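You operate a simulated robot arm through the tools that you are given. There is no shell and no other tool.

Carry out the task below with a simulated robot arm. There is one attempt and no reset: what you move stays moved.

## Task
Lay the green shaft in the chucks, lock both, and set the side lay by the job card.

The check looks at the end state, three seconds after you hand in, the way a careful person would. Anything else that was tipped, shoved, dropped, spilled or broken makes it a failure.

## Robot
A 6-joint arm with a three-finger gripper, fixed in place. Base frame: the origin is on the floor under the middle of its stand, x ahead of it, y to its left, z up. Units: mm, degrees, N and s.
It reaches about 1213 mm from its shoulder. Its first joint turns from -166.0 to 166.0 degrees. Payload 4.89 kg.
Tool frame: the origin (TCP) lies between the finger pads and is the grasp point; the fingertips stand 30 mm ahead of it; z points along the fingers, y is the line along which they close. The gripper opens to 164 mm; its body begins 125 mm behind the TCP.
Orientation is that of the tool frame in the base frame, as a unit quaternion [x, y, z, w]. With the fingers straight down and closing along the base's y, the tool's x points along the base's -x, its y along +y and its z along -z.

## Interface
- The arm moves only by the tool drive_tool. Its argument "series" is a list of rows, each a list of 7 numbers: the shift along the tool's x, y, z in units of 40 mm (1.0 is 40 mm), then the turn, a rotation vector about the tool's x, y, z in units of 5 degrees (1.0 is 5 degrees), then the finger opening in mm, from 0 to 164. In form: [[x, y, z, wx, wy, wz, gripper], ...]. A call has 1 to 20 rows; each row shifts and turns the commanded pose from where the row before left it, along the tool's axes as they then stand. A call with a number of a shift or a turn outside -1 to 1 is refused whole. A row lasts 0.2 s, in which the tool goes at most 50 mm and 8.6 degrees; a call with a longer step from one row to the next is refused whole, and so is a gripper value outside its range. A pose out of reach is approached as far as the arm can. The call stops where the force on the tool passes 90 N (or 10 N more than at its start, if that is more) or the arm is blocked; 0.2 s more then pass. Each finger travels about 108 mm/s and halts on what it meets, pressing with about 39 N; the grip force reading is that of the motor and also rises with nothing between the fingers. The clock runs only during rows and for 0.2 s after the last one: add rows that do not move to give the fingers time. The reply holds the time, the measured pose of the TCP, the force on the tool along the base axes, the opening and the grip force, in the units named above and with some noise, with the torque about the TCP (base axes, N m) and any sound that the robot's microphone picked up.
- Cameras (640 x 400 px; columns grow to the right, rows downward): "scene" is fixed at [207.9, -504.3, 1591.4]; the picture's right is [0.30, -0.95, 0.00], its down [-0.89, -0.28, -0.37] and it looks along [0.35, 0.11, -0.93] (base axes); focal length 214 px, centre (320, 200). "wrist" rides on the gripper at [76, -2, -152] in the tool frame; the picture's right is [0.02, 1.00, 0.00], its down [-0.88, 0.02, -0.47] and it looks along [-0.47, 0.01, 0.88] (tool axes); focal length 247 px, centre (320, 200).
- camera(camera): a new picture of that camera. No time passes.
- lift_body(by): moves the trunk up (or, below 0, down) by that many mm; the arm rides with it, the base frame stays. It gives what a move gives, with no picture.
- point_at(camera, pixels): for up to 12 pixels [column, row] of the newest picture of that camera ("zoom" is the newest enlarged one), the place [x, y, z] in the base frame of the surface seen there, good to about 2 mm, but the place of the scene camera against the robot may be out by one fixed shift of up to 25 mm in any direction. No time passes.
- close_up(camera, box): a new picture of the part [left, top, right, bottom] of that camera's present view, enlarged. No time passes.
- job_done(): hands the job in; it is judged then, once.

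Open the gripper and draw the arm clear of the work before you hand the job in, unless the task says otherwise.

The tools are called after "Request:" as name(argument=value, ...) on one line, values as JSON. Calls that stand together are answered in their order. drive_tool: Moves the arm, as the interface text tells. Its arguments: {"type":"object","properties":{"series":{"type":"array"}},"required":["series"]} The other tools are called the same way: lift_body (by) moves the trunk up or down; camera (camera) takes a picture; point_at (camera, pixels) gives the place of the surface under pixels of a picture; close_up (camera, box) takes an enlarged picture of a part of a camera's view; job_done () hands the job in.

At the start:

```text
time: 0.0
tcp_pos: [569.8, -82.7, 1242.2]
tool_rot: [-0.001, 1.0, 0.001, 0.0]
wrist_force: [-0.3, 0.1, 0.2]
moment: [0.04, 0.01, -0.01]
gripper_width: 163.8
grip_force: 0.0
trunk travel left (down, up): [-150.0, 240.0]
```

scene: 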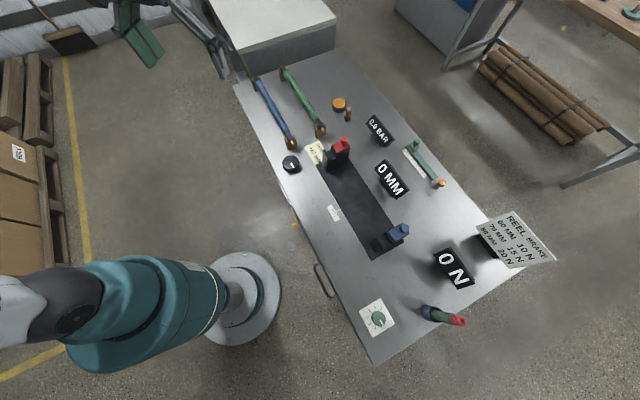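
wrist: 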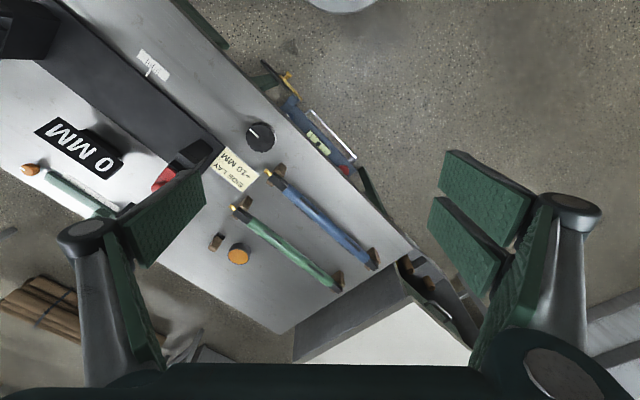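

I'll start by looking closely at the work table: the shafts near (300,100), the chucks near (340,145) and (400,230), the cards and the controls.

Request:
close_up(camera="scene", box=[230, 60, 390, 160])

Request:
close_up(camera="scene", box=[290, 120, 450, 220])

Request:
close_up(camera="scene", box=[350, 190, 510, 290])

Request:
close_up(camera="scene", box=[340, 270, 500, 370])

Request:
close_up(camera="wrist", box=[120, 100, 280, 200])

```text
4.00 times, centred on (310, 110) of scene
```

zoom: 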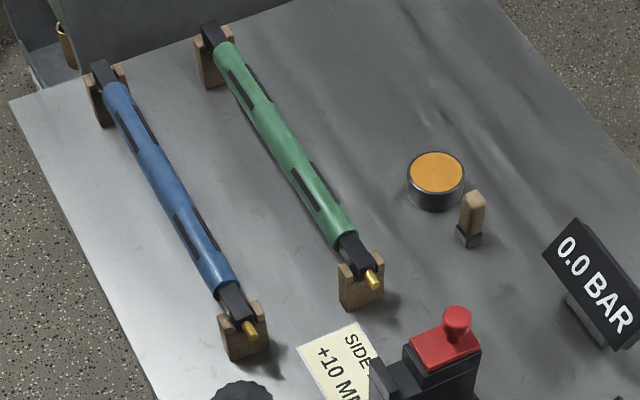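

```text
4.00 times, centred on (370, 170) of scene
```

zoom: 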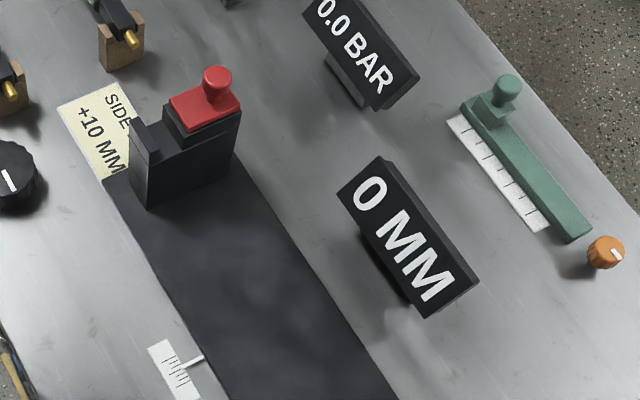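

```text
4.00 times, centred on (430, 240) of scene
```

zoom: 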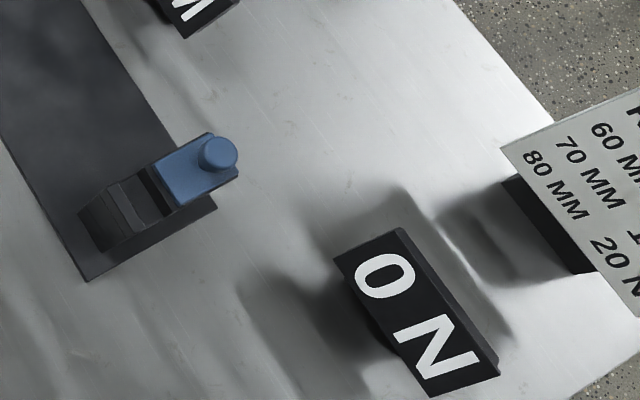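

```text
4.00 times, centred on (420, 320) of scene
```

zoom: 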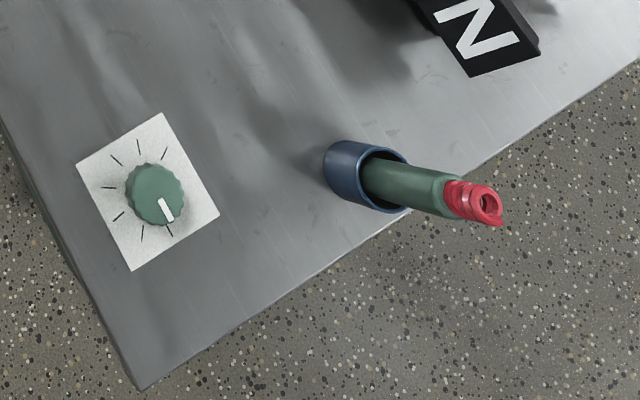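

```text
4.00 times, centred on (200, 150) of wrist
```

zoom: 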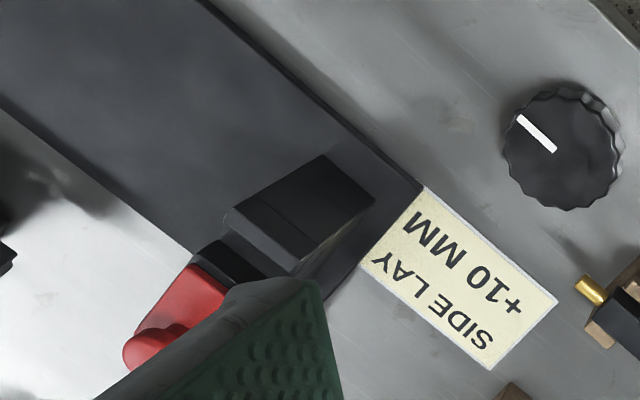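

The card reads "SIDE LAY +10 MM". I'll now get positions of the main parts from both cameras (they can be compared to find the scene camera's shift).

Request:
camera(camera="scene")

Request:
camera(camera="wrist")

Request:
point_at(camera="scene", pixels=[[284, 71], [300, 98], [318, 126], [324, 131], [291, 163], [339, 104], [348, 113], [338, 155], [344, 141], [390, 240], [404, 229], [335, 213]])

Request:
point_at(camera="wrist", pixels=[[234, 207], [245, 215], [290, 247], [332, 282], [340, 282], [268, 173], [320, 216], [371, 260], [260, 136], [239, 254], [215, 242], [152, 65]])

```text
taken
```

scene: 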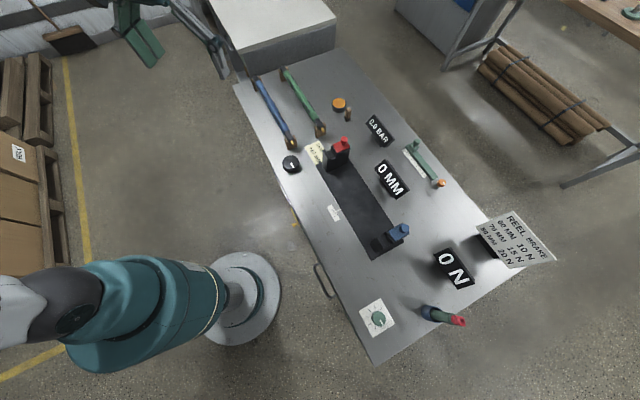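

```text
taken
```

wrist: 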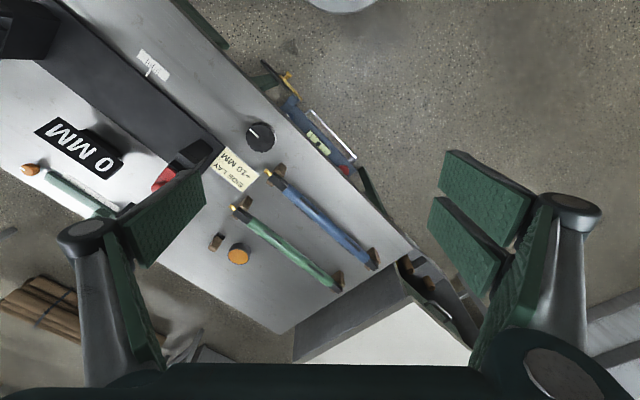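

```text
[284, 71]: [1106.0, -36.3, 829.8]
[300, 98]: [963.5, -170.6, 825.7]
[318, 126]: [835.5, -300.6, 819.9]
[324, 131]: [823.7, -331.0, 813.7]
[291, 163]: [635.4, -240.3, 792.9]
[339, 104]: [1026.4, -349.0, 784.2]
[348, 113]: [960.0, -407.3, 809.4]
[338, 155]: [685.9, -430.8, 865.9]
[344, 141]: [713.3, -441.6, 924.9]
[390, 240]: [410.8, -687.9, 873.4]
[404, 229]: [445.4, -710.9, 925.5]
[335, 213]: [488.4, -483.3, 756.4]
```

```text
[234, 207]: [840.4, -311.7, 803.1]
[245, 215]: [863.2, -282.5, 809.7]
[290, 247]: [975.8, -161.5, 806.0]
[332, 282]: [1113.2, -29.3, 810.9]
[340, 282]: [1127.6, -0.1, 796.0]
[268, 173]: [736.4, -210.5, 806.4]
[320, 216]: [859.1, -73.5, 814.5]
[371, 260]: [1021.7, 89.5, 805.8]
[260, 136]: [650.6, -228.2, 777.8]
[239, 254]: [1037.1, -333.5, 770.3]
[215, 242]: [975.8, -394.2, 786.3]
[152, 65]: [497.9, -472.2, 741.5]
```

Comparing the two cameras, the scene's places are off by about (+11,+13,-15) mm from the wrist's. I'll move the arm over towards the red chuck at a safe height to view it with the wrist camera.

Request:
drive_tool(series=[[0.194, -0.936, 0.394, 0, 0, 0, 164], [0.194, -0.936, 0.394, 0, 0, 0, 164], [0.194, -0.936, 0.394, 0, 0, 0, 164], [0.194, -0.936, 0.394, 0, 0, 0, 164], [0.194, -0.936, 0.394, 0, 0, 0, 164], [0.194, -0.936, 0.394, 0, 0, 0, 164], [0.194, -0.936, 0.394, 0, 0, 0, 164], [0.194, -0.936, 0.394, 0, 0, 0, 164], [0.194, -0.936, 0.394, 0, 0, 0, 164]])

Request:
camera(camera="wrist")

```text
time: 2.0
tcp_pos: [499.5, -414.4, 1103.0]
tool_rot: [0.0, 1.0, 0.0, 0.0]
wrist_force: [-0.3, 1.2, 0.5]
moment: [-0.24, -0.11, -0.01]
gripper_width: 164.1
grip_force: 0.1
trunk travel left (down, up): [-150.0, 240.0]
```

```text
taken
```

wrist: 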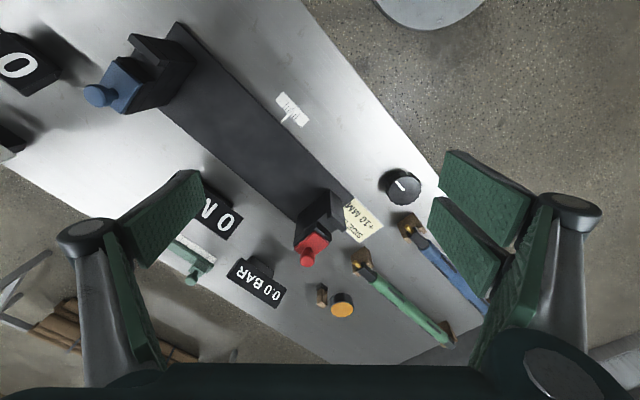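

The view now shows both chucks: red at (320,225) and blue at (140,75). I'll zoom on each of them, the shaft, and the scale.

Request:
close_up(camera="wrist", box=[270, 170, 390, 270])

Request:
close_up(camera="wrist", box=[80, 20, 208, 120])

Request:
close_up(camera="wrist", box=[340, 240, 468, 350])

Request:
close_up(camera="wrist", box=[260, 70, 340, 140])

Request:
close_up(camera="wrist", box=[290, 250, 370, 330])

Request:
point_at(camera="wrist", pixels=[[320, 214], [307, 260], [313, 243], [150, 75], [94, 95], [120, 88], [403, 184], [355, 265], [370, 275], [405, 308], [440, 338], [449, 345]])

```text
4.00 times, centred on (330, 220) of wrist
```

zoom: 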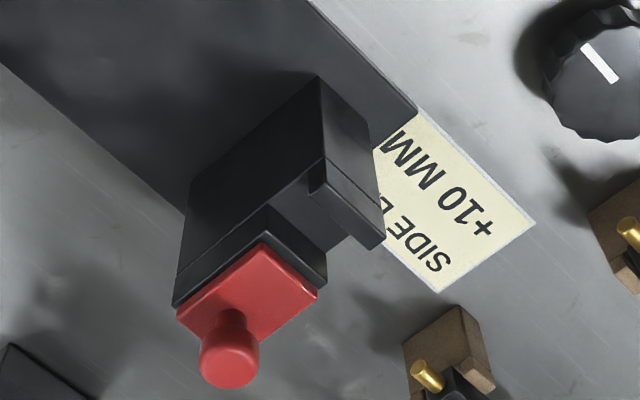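

```text
4.00 times, centred on (144, 70) of wrist
```

zoom: 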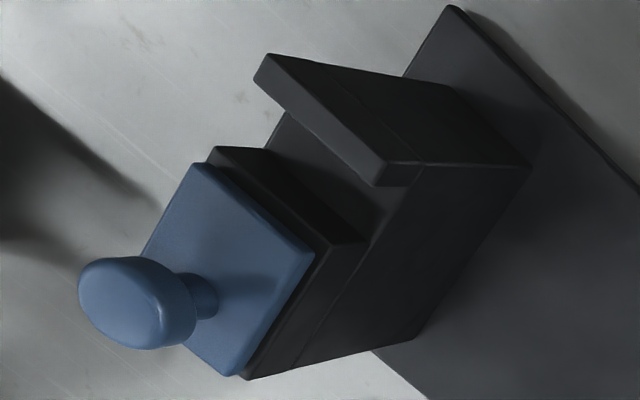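

```text
3.64 times, centred on (404, 295) of wrist
```

zoom: 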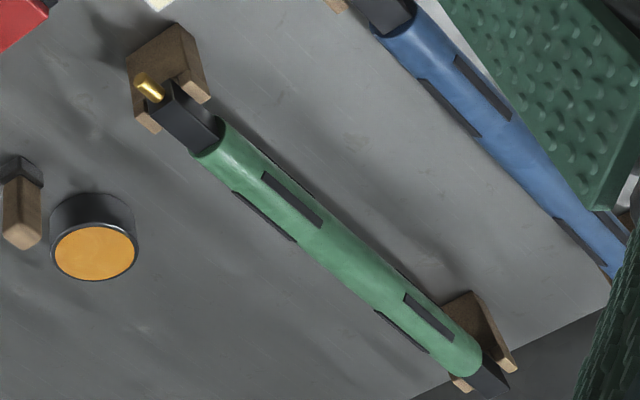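

```text
5.71 times, centred on (300, 105) of wrist
```

zoom: 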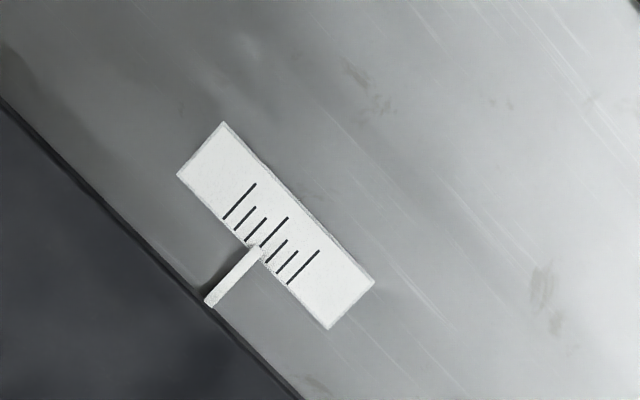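

```text
5.00 times, centred on (330, 290) of wrist
```

zoom: 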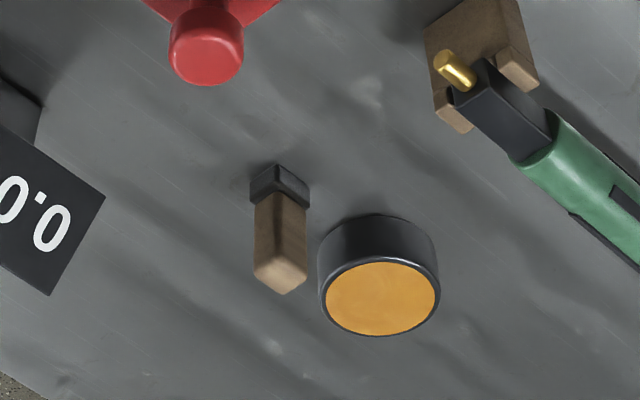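

```text
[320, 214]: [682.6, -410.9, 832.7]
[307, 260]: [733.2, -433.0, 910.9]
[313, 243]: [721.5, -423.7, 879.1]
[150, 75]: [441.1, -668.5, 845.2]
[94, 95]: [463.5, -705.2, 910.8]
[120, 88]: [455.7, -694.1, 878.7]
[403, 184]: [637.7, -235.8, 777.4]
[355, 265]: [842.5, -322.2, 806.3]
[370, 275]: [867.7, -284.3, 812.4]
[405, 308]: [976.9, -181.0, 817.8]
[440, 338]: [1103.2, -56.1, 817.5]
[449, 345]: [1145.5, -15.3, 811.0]
```

The shaft ends are square journals and each chuck has an upward slot with a sliding slab (red/blue knob). I'll rotate the tool so it lines up with the bench (about 45°) and view along the chuck line.

Request:
drive_tool(series=[[0, 0, 0, 0, 0, -1, 164], [0, 0, 0, 0, 0, -1, 164], [0, 0, 0, 0, 0, -1, 164], [0, 0, 0, 0, 0, -1, 164], [0, 0, 0, 0, 0, -1, 164], [0, 0, 0, 0, 0, -1, 164], [0, 0, 0, 0, 0, -1, 164], [0, 0, 0, 0, 0, -1, 164], [0, 0, 0, 0, 0, -1, 164]])

Request:
camera(camera="wrist")

```text
time: 4.0
tcp_pos: [499.3, -418.0, 1100.1]
tool_rot: [-0.384, 0.923, 0.0, -0.001]
wrist_force: [-0.1, -0.4, 0.1]
moment: [0.01, 0.02, -0.03]
gripper_width: 163.7
grip_force: 0.0
trunk travel left (down, up): [-150.0, 240.0]
```

```text
taken
```

wrist: 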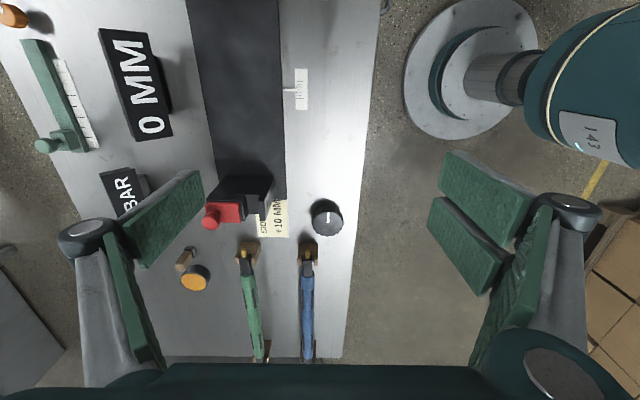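

Bench lines are now nearly vertical in the picture. I'll move across above the bed to look straight at the red chuck at about (240,200).

Request:
drive_tool(series=[[-0.33, -0.81, 0.5, 0, 0, 0, 164], [-0.33, -0.81, 0.5, 0, 0, 0, 164], [-0.33, -0.81, 0.5, 0, 0, 0, 164], [-0.33, -0.81, 0.5, 0, 0, 0, 164]])

Request:
camera(camera="wrist")

```text
time: 5.0
tcp_pos: [628.5, -471.0, 1021.6]
tool_rot: [-0.383, 0.924, 0.0, -0.001]
wrist_force: [-2.0, 0.9, 1.5]
moment: [-0.1, -0.23, -0.01]
gripper_width: 164.2
grip_force: 0.0
trunk travel left (down, up): [-150.0, 240.0]
```

```text
taken
```

wrist: 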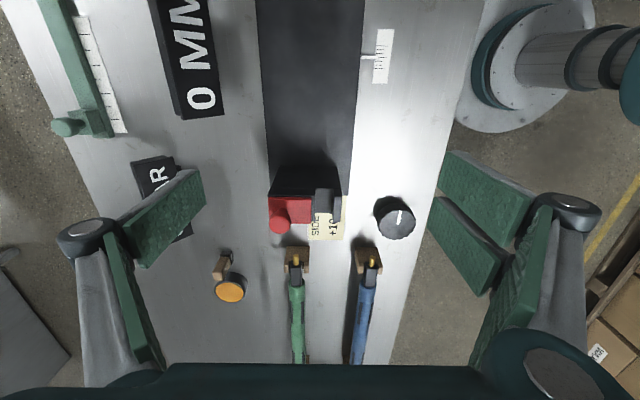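

I see the red chuck at (305,200), now from along the bed. I'll zoom in and measure its slot.

Request:
close_up(camera="wrist", box=[255, 150, 355, 250])

Request:
close_up(camera="wrist", box=[270, 240, 330, 370])

Request:
close_up(camera="wrist", box=[360, 170, 430, 250])

Request:
close_up(camera="wrist", box=[340, 20, 410, 100])

Request:
close_up(camera="wrist", box=[40, 0, 140, 140])

```text
4.00 times, centred on (305, 200) of wrist
```

zoom: 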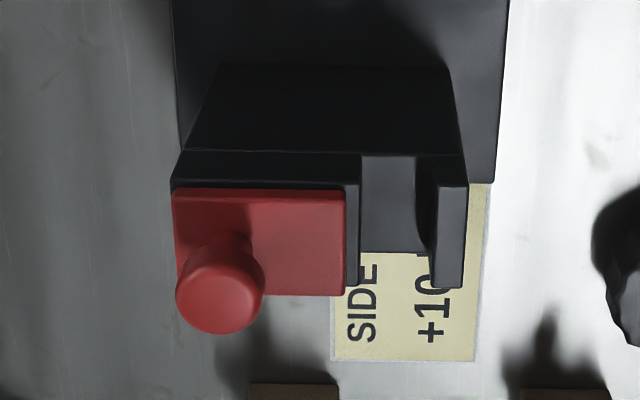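

```text
3.08 times, centred on (300, 305) of wrist
```

zoom: 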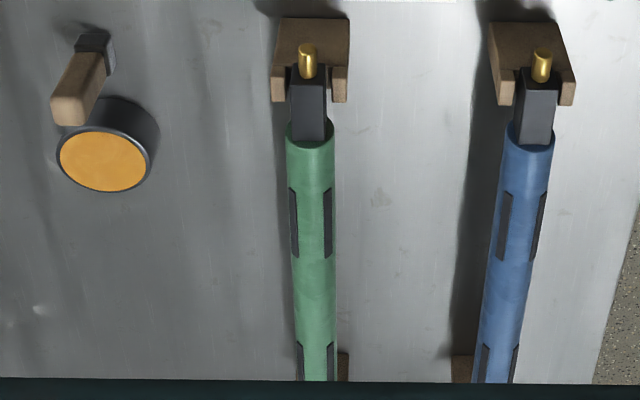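

```text
5.00 times, centred on (395, 210) of wrist
```

zoom: 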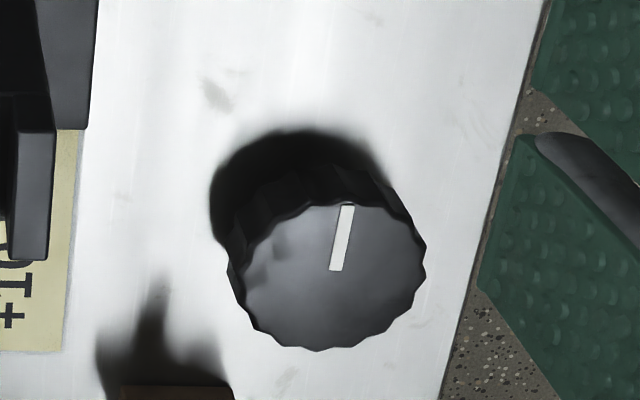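

```text
5.00 times, centred on (375, 60) of wrist
```

zoom: 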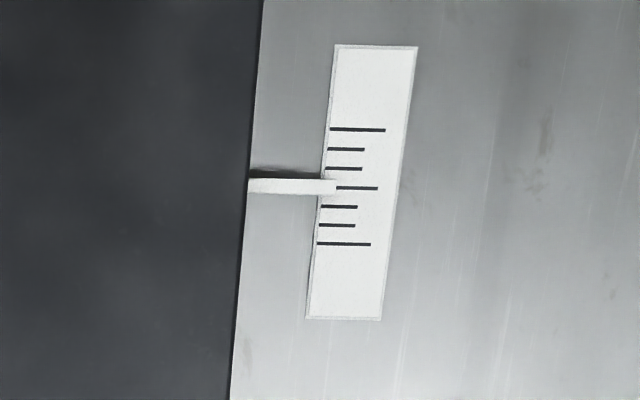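

```text
2.86 times, centred on (90, 70) of wrist
```

zoom: 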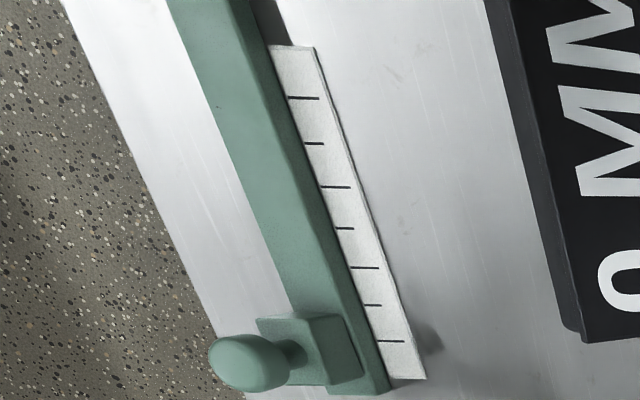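

The red chuck shows a slot between the slab's body and a thin near wall. I'll zoom harder and measure points on its slot.

Request:
close_up(camera="wrist", box=[265, 170, 345, 240])

Request:
point_at(camera="wrist", pixels=[[290, 210], [280.5, 226], [322.5, 200], [322.5, 210], [337.5, 203], [337.5, 215], [335, 210], [341, 210], [314, 205], [300, 192.5], [300, 180], [310, 210]])

Request:
point_at(camera="wrist", pixels=[[297, 250], [296, 262], [295, 270], [296, 290], [298, 340], [375, 262], [372, 270], [367, 300], [363, 340], [397, 218], [230, 290], [222, 262]])

```text
5.71 times, centred on (305, 205) of wrist
```

zoom: 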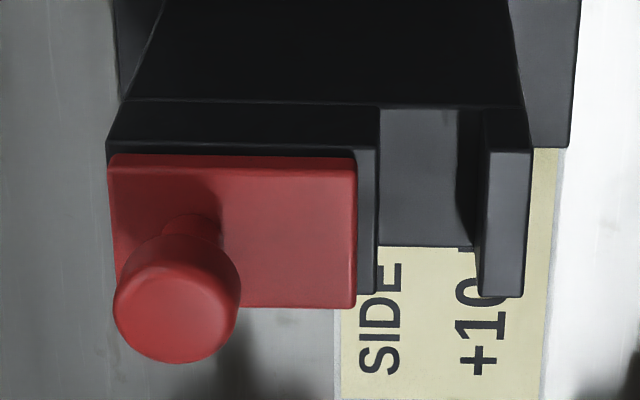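

```text
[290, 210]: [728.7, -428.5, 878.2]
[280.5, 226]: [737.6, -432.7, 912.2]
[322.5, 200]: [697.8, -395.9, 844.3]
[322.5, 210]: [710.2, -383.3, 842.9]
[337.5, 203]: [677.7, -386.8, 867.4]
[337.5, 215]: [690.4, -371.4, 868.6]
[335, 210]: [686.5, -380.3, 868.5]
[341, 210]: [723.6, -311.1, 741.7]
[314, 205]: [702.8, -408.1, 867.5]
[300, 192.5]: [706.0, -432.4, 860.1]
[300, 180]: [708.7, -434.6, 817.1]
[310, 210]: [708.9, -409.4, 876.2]
```

```text
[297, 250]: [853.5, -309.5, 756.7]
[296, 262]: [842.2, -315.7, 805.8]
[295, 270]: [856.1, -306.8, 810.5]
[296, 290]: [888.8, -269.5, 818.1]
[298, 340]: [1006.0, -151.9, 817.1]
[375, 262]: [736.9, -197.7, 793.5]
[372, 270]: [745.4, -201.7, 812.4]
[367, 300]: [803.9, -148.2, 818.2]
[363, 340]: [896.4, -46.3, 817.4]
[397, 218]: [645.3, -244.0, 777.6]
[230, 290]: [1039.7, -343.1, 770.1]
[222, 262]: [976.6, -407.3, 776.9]
```

Slot floor is at z≈843.5, wall tops at z≈868, slab top z≈878. I'll probe across the slot more densely to get its width and centre line.

Request:
close_up(camera="wrist", box=[308, 182, 348, 222])

Request:
point_at(camera="zoom", pixels=[[200, 180], [230, 180], [260, 180], [290, 180], [320, 180], [350, 180], [380, 180], [400, 180], [420, 180], [440, 180], [460, 180], [480, 180]])

```text
10.00 times, centred on (328, 202) of wrist
```

zoom: 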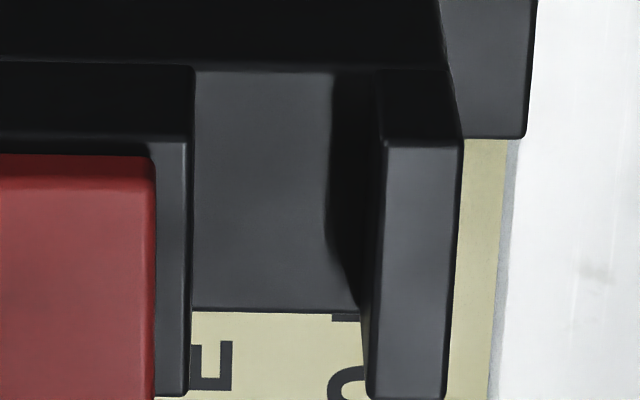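

```text
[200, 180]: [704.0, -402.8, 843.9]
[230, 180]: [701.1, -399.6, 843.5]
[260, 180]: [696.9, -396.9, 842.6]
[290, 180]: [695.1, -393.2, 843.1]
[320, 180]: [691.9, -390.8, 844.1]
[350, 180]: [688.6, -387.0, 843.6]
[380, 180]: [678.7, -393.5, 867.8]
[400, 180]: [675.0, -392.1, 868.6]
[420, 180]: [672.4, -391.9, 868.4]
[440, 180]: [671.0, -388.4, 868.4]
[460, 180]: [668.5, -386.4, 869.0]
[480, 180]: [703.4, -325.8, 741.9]
```

The slot is about 26 mm wide (v from about -784 to -757.5 in bench-aligned axes). Next I'll go over the green shaft and survey it and its cradles.

Request:
drive_tool(series=[[-1, -0.125, 0, 0, 0, 0, 164], [-1, -0.125, 0, 0, 0, 0, 164], [-1, -0.125, 0, 0, 0, 0, 164], [-1, -0.125, 0, 0, 0, 0, 164], [-1, -0.125, 0, 0, 0, 0, 164], [-1, -0.125, 0, 0, 0, 0, 164], [-1, -0.125, 0, 0, 0, 0, 164], [-1, -0.125, 0, 0, 0, 0, 164]])

Request:
camera(camera="wrist")

```text
time: 6.8
tcp_pos: [883.6, -278.0, 1019.8]
tool_rot: [-0.383, 0.924, 0.0, 0.0]
wrist_force: [-1.0, -0.4, 1.6]
moment: [0.12, -0.18, 0.0]
gripper_width: 164.3
grip_force: 0.1
trunk travel left (down, up): [-150.0, 240.0]
```

```text
taken
```

wrist: 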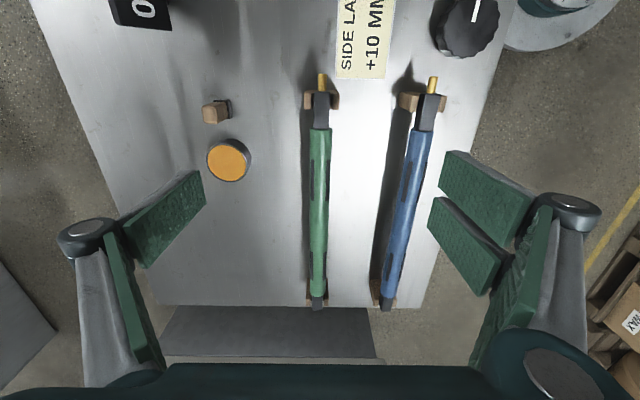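

The green shaft runs from (322,75) to (318,305). I'll zoom on both ends and measure points along it.

Request:
close_up(camera="wrist", box=[290, 65, 350, 145])

Request:
close_up(camera="wrist", box=[290, 260, 350, 320])

Request:
point_at(camera="wrist", pixels=[[322, 78], [321, 95], [321, 105], [320, 120], [320, 135], [320, 160], [319, 200], [318, 240], [318, 270], [317, 290], [317, 300], [317, 305]])

```text
5.00 times, centred on (320, 105) of wrist
```

zoom: 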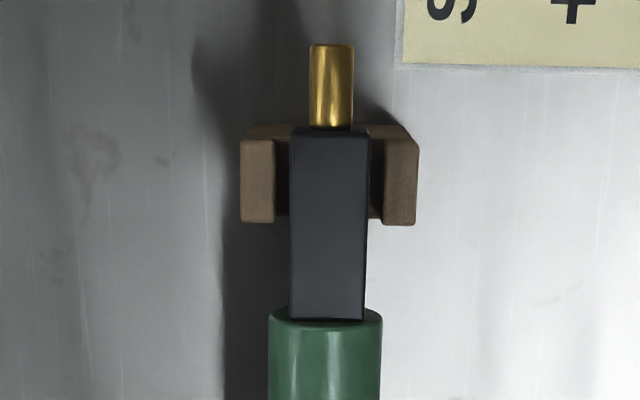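

```text
6.67 times, centred on (320, 290) of wrist
```

zoom: 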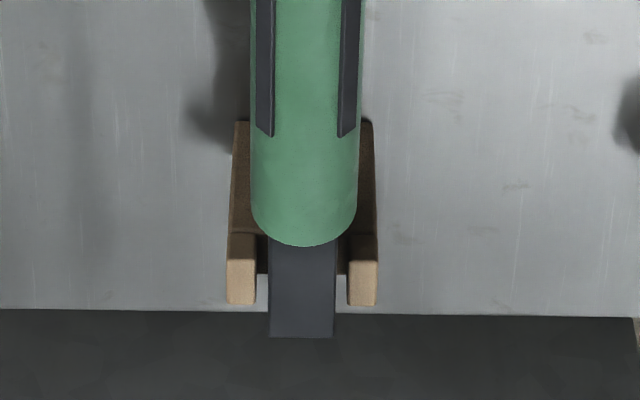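

```text
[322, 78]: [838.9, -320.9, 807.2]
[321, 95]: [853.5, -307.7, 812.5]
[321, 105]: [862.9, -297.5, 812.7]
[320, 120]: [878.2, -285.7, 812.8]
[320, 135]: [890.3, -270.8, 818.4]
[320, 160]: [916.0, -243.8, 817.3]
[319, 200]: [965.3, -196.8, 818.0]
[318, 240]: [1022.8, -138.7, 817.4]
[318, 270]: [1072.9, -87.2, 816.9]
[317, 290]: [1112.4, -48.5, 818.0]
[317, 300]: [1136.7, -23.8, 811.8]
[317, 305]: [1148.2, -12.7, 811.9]
```

The green shaft's axis lies at v≈-821, z≈801, parallel to 45°, green body ≈ 343 mm long with ~21.5 mm square journals. Before gripping I'll check heights of surrounding displays/slider in the scene picture.

Request:
point_at(camera="scene", pixels=[[452, 268], [440, 250], [391, 178], [380, 162], [379, 130], [515, 240], [480, 222], [550, 262], [443, 313], [460, 321], [378, 317], [427, 163]])

Request:
close_up(camera="scene", box=[395, 130, 455, 200])

```text
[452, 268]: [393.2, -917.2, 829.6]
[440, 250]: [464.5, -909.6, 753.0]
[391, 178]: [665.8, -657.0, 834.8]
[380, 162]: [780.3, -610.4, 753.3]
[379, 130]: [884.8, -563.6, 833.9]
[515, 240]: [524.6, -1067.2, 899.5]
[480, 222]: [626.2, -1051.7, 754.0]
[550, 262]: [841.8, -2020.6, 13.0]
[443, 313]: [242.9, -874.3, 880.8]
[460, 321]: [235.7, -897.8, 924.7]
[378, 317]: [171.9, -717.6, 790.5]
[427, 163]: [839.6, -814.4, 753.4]
```

```text
5.71 times, centred on (425, 165) of scene
```

zoom: 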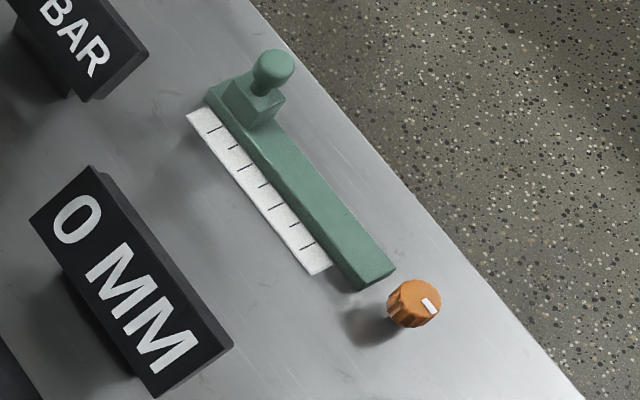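

Everything nearby stays below z≈912. Now I'll travel back along the bed to view the blue chuck from its outer side.

Request:
drive_tool(series=[[0.98, 0.065, 0, 0, 0, 0, 164], [0.98, 0.065, 0, 0, 0, 0, 164], [0.98, 0.065, 0, 0, 0, 0, 164], [0.98, 0.065, 0, 0, 0, 0, 164], [0.98, 0.065, 0, 0, 0, 0, 164], [0.98, 0.065, 0, 0, 0, 0, 164], [0.98, 0.065, 0, 0, 0, 0, 164], [0.98, 0.065, 0, 0, 0, 0, 164], [0.98, 0.065, 0, 0, 0, 0, 164], [0.98, 0.065, 0, 0, 0, 0, 164], [0.98, 0.065, 0, 0, 0, 0, 164], [0.98, 0.065, 0, 0, 0, 0, 164], [0.98, 0.065, 0, 0, 0, 0, 164], [0.98, 0.065, 0, 0, 0, 0, 164], [0.98, 0.065, 0, 0, 0, 0, 164], [0.98, 0.065, 0, 0, 0, 0, 164]])

Request:
camera(camera="wrist")

```text
time: 10.2
tcp_pos: [410.1, -687.3, 1019.4]
tool_rot: [-0.383, 0.924, 0.0, 0.0]
wrist_force: [1.3, 0.6, 0.3]
moment: [-0.15, 0.2, -0.01]
gripper_width: 164.1
grip_force: 0.0
trunk travel left (down, up): [-150.0, 240.0]
```

```text
taken
```

wrist: 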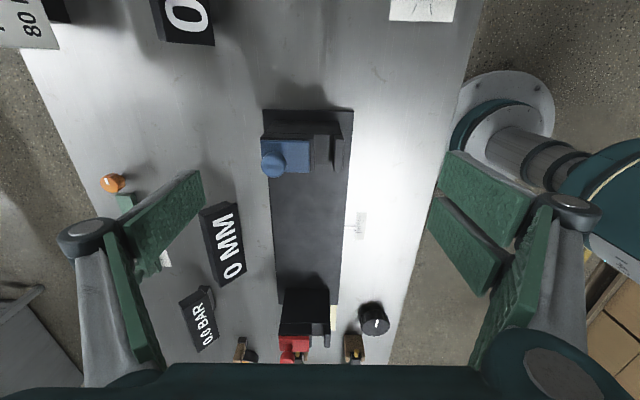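

Both chucks are in view now: blue at (300,150), red at (305,320). I'll zoom on both and measure slot points on each.

Request:
close_up(camera="wrist", box=[255, 100, 365, 190])

Request:
point_at(camera="zoom", pixels=[[100, 270], [200, 270], [265, 250], [290, 250], [310, 250], [330, 250], [350, 250], [365, 250], [375, 250], [390, 250], [310, 220], [310, 275]])

Request:
close_up(camera="wrist", box=[265, 280, 355, 370])

Request:
close_up(camera="wrist", box=[345, 200, 375, 250])

```text
4.44 times, centred on (310, 145) of wrist
```

zoom: 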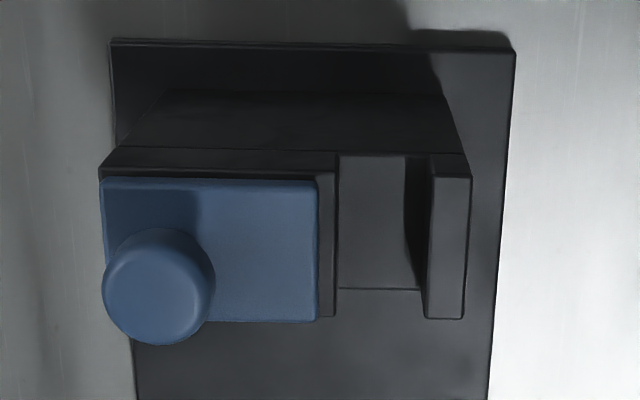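

```text
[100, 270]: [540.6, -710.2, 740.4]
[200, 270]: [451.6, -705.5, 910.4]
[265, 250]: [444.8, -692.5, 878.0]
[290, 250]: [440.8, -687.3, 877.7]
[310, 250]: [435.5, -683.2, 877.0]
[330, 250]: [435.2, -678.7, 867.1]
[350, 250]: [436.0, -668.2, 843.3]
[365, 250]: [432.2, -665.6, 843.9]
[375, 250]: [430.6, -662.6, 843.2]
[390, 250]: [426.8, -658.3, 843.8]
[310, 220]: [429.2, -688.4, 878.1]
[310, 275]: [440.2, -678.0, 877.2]
```

```text
4.44 times, centred on (310, 325) of wrist
```

zoom: 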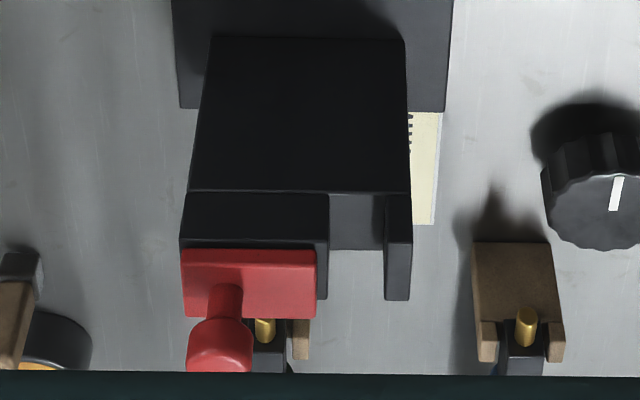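

```text
8.00 times, centred on (360, 225) of wrist
```

zoom: 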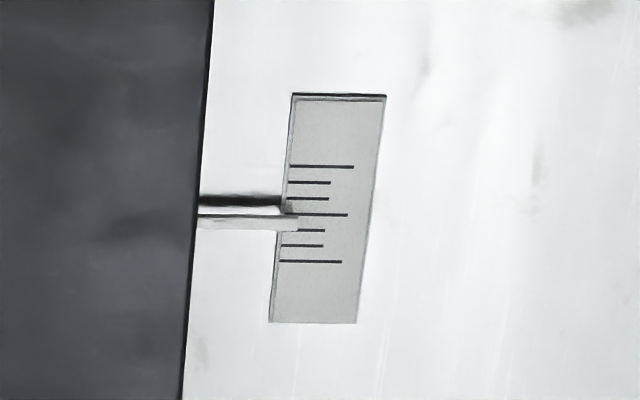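

Blue slot spans v≈-785…-757 (same line as red), chuck inner faces are at u≈-152 and u≈194. I'll return over the shaft and view its near end from straight above to measure the body length accurately.

Request:
drive_tool(series=[[-0.975, -0.0625, 0, 0, 0, 0, 164], [-0.975, -0.0625, 0, 0, 0, 0, 164], [-0.975, -0.0625, 0, 0, 0, 0, 164], [-0.975, -0.0625, 0, 0, 0, 0, 164], [-0.975, -0.0625, 0, 0, 0, 0, 164], [-0.975, -0.0625, 0, 0, 0, 0, 164], [-0.975, -0.0625, 0, 0, 0, 0, 164], [-0.975, -0.0625, 0, 0, 0, 0, 164], [-0.975, -0.0625, 0, 0, 0, 0, 164], [-0.975, -0.0625, 0, 0, 0, 0, 164], [-0.975, -0.0625, 0, 0, 0, 0, 164], [-0.975, -0.0625, 0, 0, 0, 0, 150], [-0.975, -0.0625, 0.2, 0, 0, 0, 140], [-0.975, -0.0625, 0.2, 0, 0, 0, 130], [-0.975, -0.0625, 0.2, 0, 0, 0, 120], [-0.975, -0.0625, 0.2, 0, 0, 0, 110], [-0.975, -0.0625, 0.2, 0, 0, 0, 100], [-0.975, -0.0625, 0.2, 0, 0, 0, 90]])

Request:
camera(camera="wrist")

Request:
close_up(camera="wrist", box=[280, 20, 360, 110])

```text
time: 14.0
tcp_pos: [938.3, -224.2, 976.7]
tool_rot: [-0.382, 0.924, 0.0, 0.0]
wrist_force: [-1.1, -0.7, 1.1]
moment: [0.12, -0.18, 0.0]
gripper_width: 90.1
grip_force: 0.0
trunk travel left (down, up): [-150.0, 240.0]
```

```text
taken
```

wrist: 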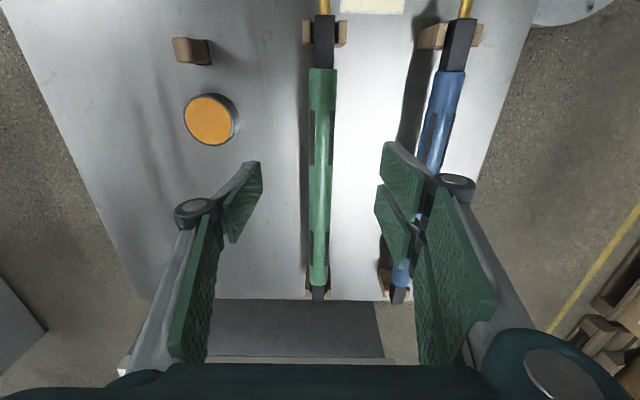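

```text
4.44 times, centred on (320, 65) of wrist
```

zoom: 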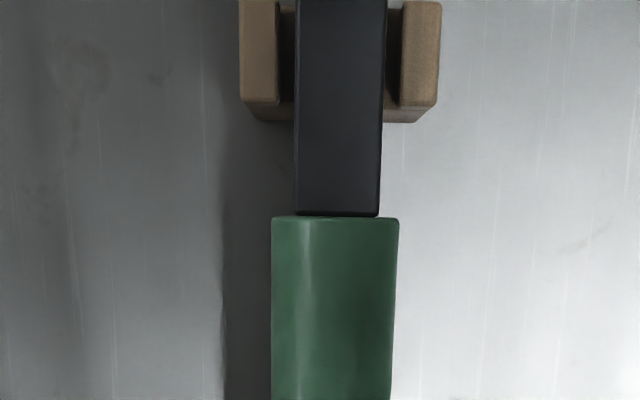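

The near green end sits right under the camera (zoom row 217). I'll measure it, then move ahead for the far end.

Request:
point_at(camera="zoom", pixels=[[335, 222], [335, 230], [335, 260], [335, 210], [335, 200], [335, 150], [310, 225], [360, 225], [297, 150], [380, 150], [335, 20], [335, 390]])

Request:
drive_tool(series=[[-1, 0, 0.2, 0, 0, 0, 90], [-1, 0, 0.2, 0, 0, 0, 90], [-1, 0, 0, 0, 0, 0, 90], [-1, 0, 0, 0, 0, 0, 90]])

Request:
camera(camera="wrist")

```text
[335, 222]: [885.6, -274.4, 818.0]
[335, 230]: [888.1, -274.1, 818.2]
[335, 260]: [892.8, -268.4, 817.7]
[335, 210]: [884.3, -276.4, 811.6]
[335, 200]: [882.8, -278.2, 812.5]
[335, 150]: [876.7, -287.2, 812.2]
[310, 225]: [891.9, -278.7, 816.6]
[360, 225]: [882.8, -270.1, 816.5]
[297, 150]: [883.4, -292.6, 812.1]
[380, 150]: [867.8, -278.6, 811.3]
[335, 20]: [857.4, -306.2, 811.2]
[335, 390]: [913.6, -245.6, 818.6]
```

```text
time: 15.0
tcp_pos: [1052.1, -111.7, 958.1]
tool_rot: [-0.383, 0.924, -0.001, 0.0]
wrist_force: [0.0, -0.7, 1.4]
moment: [0.22, -0.13, 0.0]
gripper_width: 90.2
grip_force: 0.0
trunk travel left (down, up): [-150.0, 240.0]
```

```text
taken
```

wrist: 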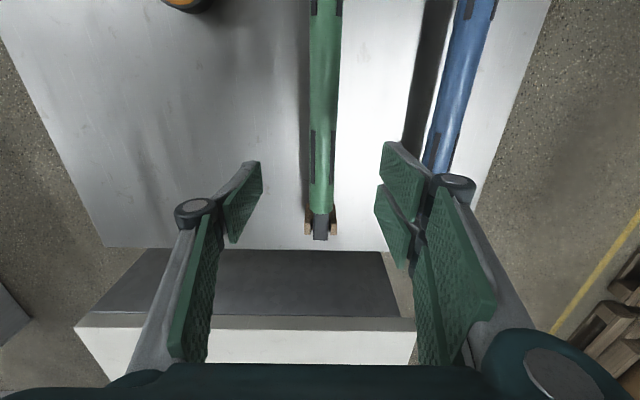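

Near green end at u≈431, axis v≈-821, journal ≈22 mm wide. Now zoom on the far end at (320,215).

Request:
close_up(camera="wrist", box=[290, 180, 350, 250])

Request:
point_at(camera="wrist", pixels=[[320, 190], [320, 200], [320, 206], [320, 209], [320, 211], [320, 213], [320, 216], [320, 220], [320, 225], [320, 230], [320, 236], [320, 239]])

```text
5.71 times, centred on (320, 215) of wrist
```

zoom: 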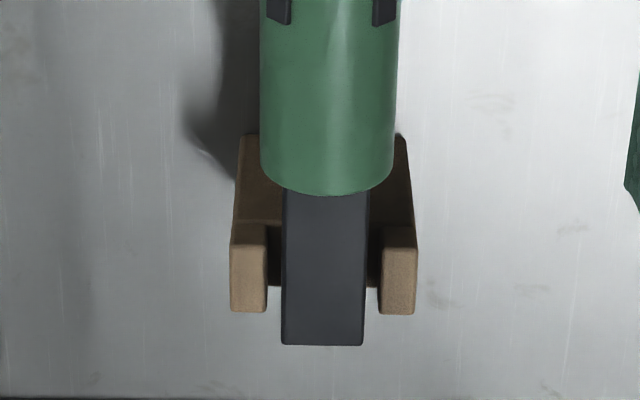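

```text
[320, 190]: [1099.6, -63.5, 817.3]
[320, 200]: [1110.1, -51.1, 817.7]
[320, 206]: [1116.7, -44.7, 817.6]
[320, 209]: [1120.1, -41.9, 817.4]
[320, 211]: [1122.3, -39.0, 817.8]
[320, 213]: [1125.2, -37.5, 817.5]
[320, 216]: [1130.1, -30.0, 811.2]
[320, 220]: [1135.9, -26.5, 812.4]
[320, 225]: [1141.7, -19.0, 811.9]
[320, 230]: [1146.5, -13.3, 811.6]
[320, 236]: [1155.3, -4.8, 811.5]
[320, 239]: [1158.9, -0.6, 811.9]
```

The green body spans u≈431–771 (340 mm), so its centre is u≈601, and the chuck gap is about 346 mm. I'll position above the centre and start descending with the fingers part-open.

Request:
drive_tool(series=[[0.8, 0.025, 0, 0, 0, 0, 80], [0.8, 0.025, 0, 0, 0, 0, 76], [0, 0, 0.8, 0, 0, 0, 76], [0, 0, 0.8, 0, 0, 0, 76], [0, 0, 0.5, 0, 0, 0, 76], [0, 0, 0, 0, 0, 0, 76]])

Request:
camera(camera="wrist")

Request:
camera(camera="scene")

```text
time: 16.4
tcp_pos: [1004.5, -155.3, 871.7]
tool_rot: [-0.384, 0.924, 0.0, 0.0]
wrist_force: [0.9, 0.0, 0.1]
moment: [0.03, 0.05, 0.01]
gripper_width: 75.8
grip_force: 0.0
trunk travel left (down, up): [-150.0, 240.0]
```

```text
taken
```

wrist: 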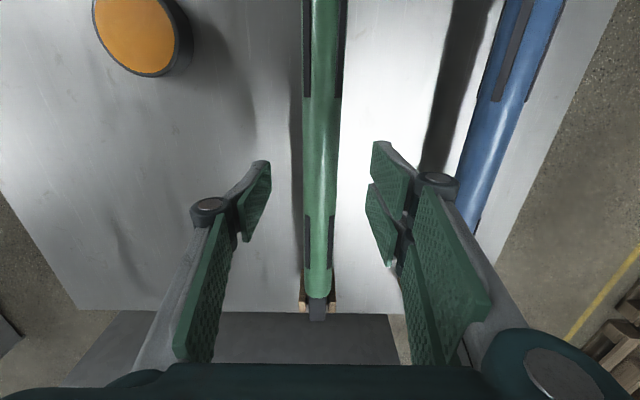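

```text
taken
```

scene: 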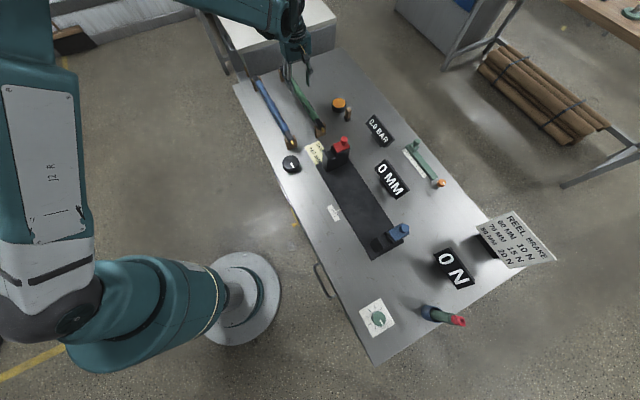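

The shaft (col ≈321) is centred between the fingers. I'll descend to the axis height z≈801 and close on the body.

Request:
drive_tool(series=[[0, 0, 0.6, 0, 0, 0, 76], [0, 0, 0.6, 0, 0, 0, 76], [0, 0, 0.56, 0, 0, 0, 76], [0, 0, 0, 0, 0, 0, 76], [0, 0, 0, 0, 0, 0, 76]])

Request:
camera(camera="wrist")

```text
time: 17.6
tcp_pos: [1004.2, -156.2, 802.9]
tool_rot: [-0.383, 0.924, 0.0, -0.001]
wrist_force: [-0.3, -0.6, 0.3]
moment: [-0.01, 0.0, 0.01]
gripper_width: 76.0
grip_force: 0.0
trunk travel left (down, up): [-150.0, 240.0]
```

```text
taken
```

wrist: 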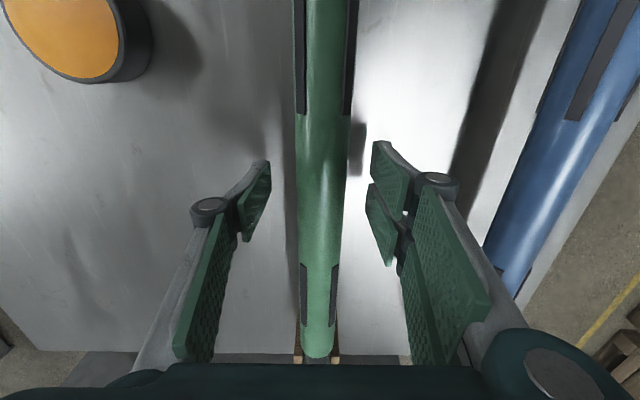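

TCP is at the axis height with the shaft centred between the pads, no contact forces. I'll close the fingers.

Request:
drive_tool(series=[[0, 0, 0, 0, 0, 0, 55], [0, 0, 0, 0, 0, 0, 40], [0, 0, 0, 0, 0, 0, 30], [0, 0, 0, 0, 0, 0, 20], [0, 0, 0, 0, 0, 0, 10], [0, 0, 0, 0, 0, 0, 10]])

Request:
camera(camera="wrist")

```text
time: 19.0
tcp_pos: [1003.3, -157.0, 803.1]
tool_rot: [-0.382, 0.924, 0.001, 0.0]
wrist_force: [0.1, 1.3, 0.0]
moment: [-0.05, -0.08, -0.42]
gripper_width: 31.9
grip_force: 39.2
trunk travel left (down, up): [-150.0, 240.0]
```

```text
taken
```

wrist: 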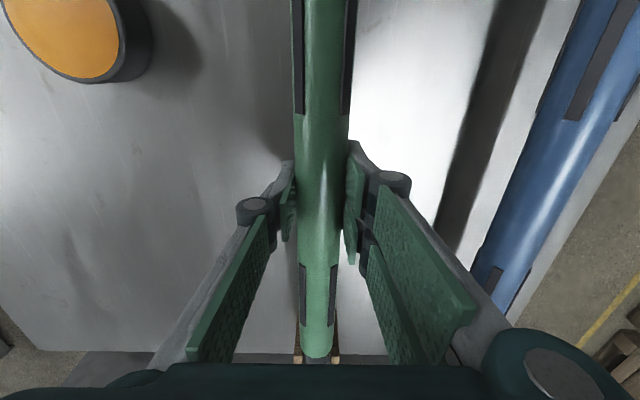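

Gripped at 31.9 mm width with 39 N. I'll lift straight up, slowly at first.

Request:
drive_tool(series=[[0, 0, -0.15, 0, 0, 0, 10], [0, 0, -0.25, 0, 0, 0, 10], [0, 0, -0.4, 0, 0, 0, 10], [0, 0, -0.5, 0, 0, 0, 10], [0, 0, -0.5, 0, 0, 0, 10], [0, 0, -0.5, 0, 0, 0, 10], [0, 0, 0, 0, 0, 0, 10]])

Request:
camera(camera="wrist")

Request:
camera(camera="scene")

```text
time: 20.6
tcp_pos: [1005.5, -153.5, 892.4]
tool_rot: [-0.383, 0.924, 0.0, 0.0]
wrist_force: [-1.0, -0.3, -6.7]
moment: [0.01, -0.02, -0.33]
gripper_width: 31.9
grip_force: 39.2
trunk travel left (down, up): [-150.0, 240.0]
```

```text
taken
```

wrist: 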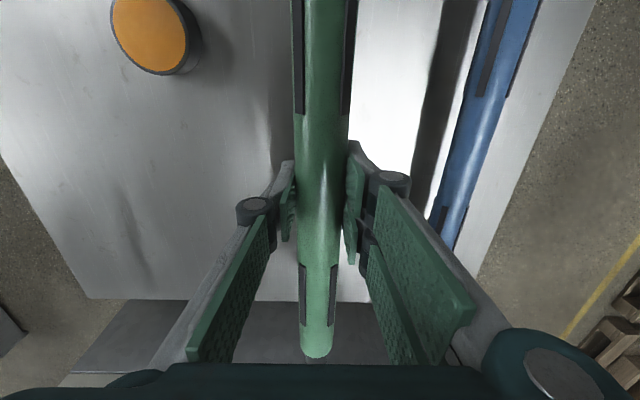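

```text
taken
```

scene: 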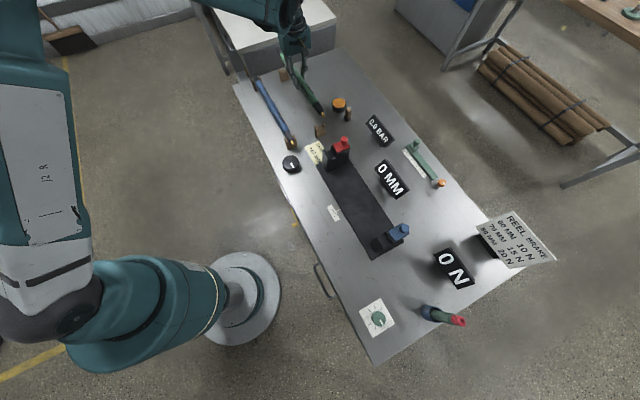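

The shaft is up and level (about 7 N weight). I'll raise it above the chuck knobs and carry it along the bed to above the chucks.

Request:
drive_tool(series=[[0, 0, -0.7, 0, 0, 0, 10], [0, 0, -0.8, 0, 0, 0, 10], [0, 0, -0.6, 0, 0, 0, 10], [0.8, 0.076, 0, 0, 0, 0, 10], [0.9125, 0.076, 0, 0, 0, 0, 10], [0.9125, 0.076, 0, 0, 0, 0, 10], [0.9125, 0.076, 0, 0, 0, 0, 10], [0.9125, 0.076, 0, 0, 0, 0, 10], [0.9125, 0.076, 0, 0, 0, 0, 10], [0.9125, 0.076, 0, 0, 0, 0, 10], [0.9125, 0.076, 0, 0, 0, 0, 10], [0.9125, 0.076, 0, 0, 0, 0, 10], [0.9125, 0.076, 0, 0, 0, 0, 10], [0.9125, 0.076, 0, 0, 0, 0, 10], [0.9125, 0.076, 0, 0, 0, 0, 10], [0.9125, 0.076, 0, 0, 0, 0, 10], [0.9125, 0.076, 0, 0, 0, 0, 10], [0.8, 0.076, 0, 0, 0, 0, 10], [0.5, 0.0, 0, 0, 0, 0, 10]])

Request:
camera(camera="wrist")

Request:
camera(camera="scene")

```text
time: 24.6
tcp_pos: [577.6, -520.6, 977.5]
tool_rot: [-0.383, 0.924, 0.0, 0.0]
wrist_force: [0.6, 0.9, -7.4]
moment: [-0.1, 0.04, -0.33]
gripper_width: 31.9
grip_force: 38.5
trunk travel left (down, up): [-150.0, 240.0]
```

```text
taken
```

wrist: 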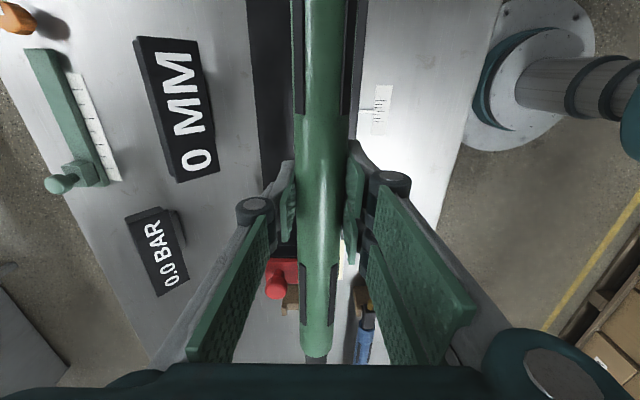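

```text
taken
```

scene: 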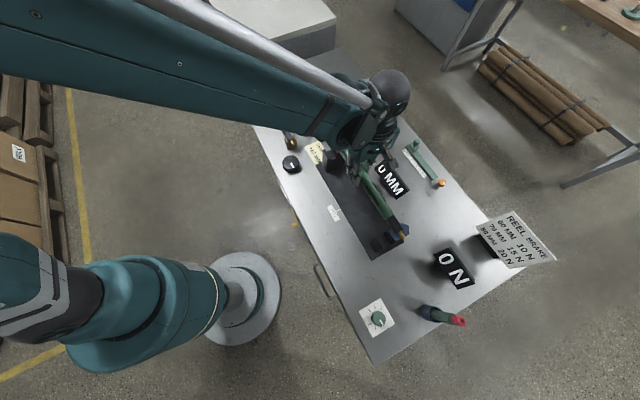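

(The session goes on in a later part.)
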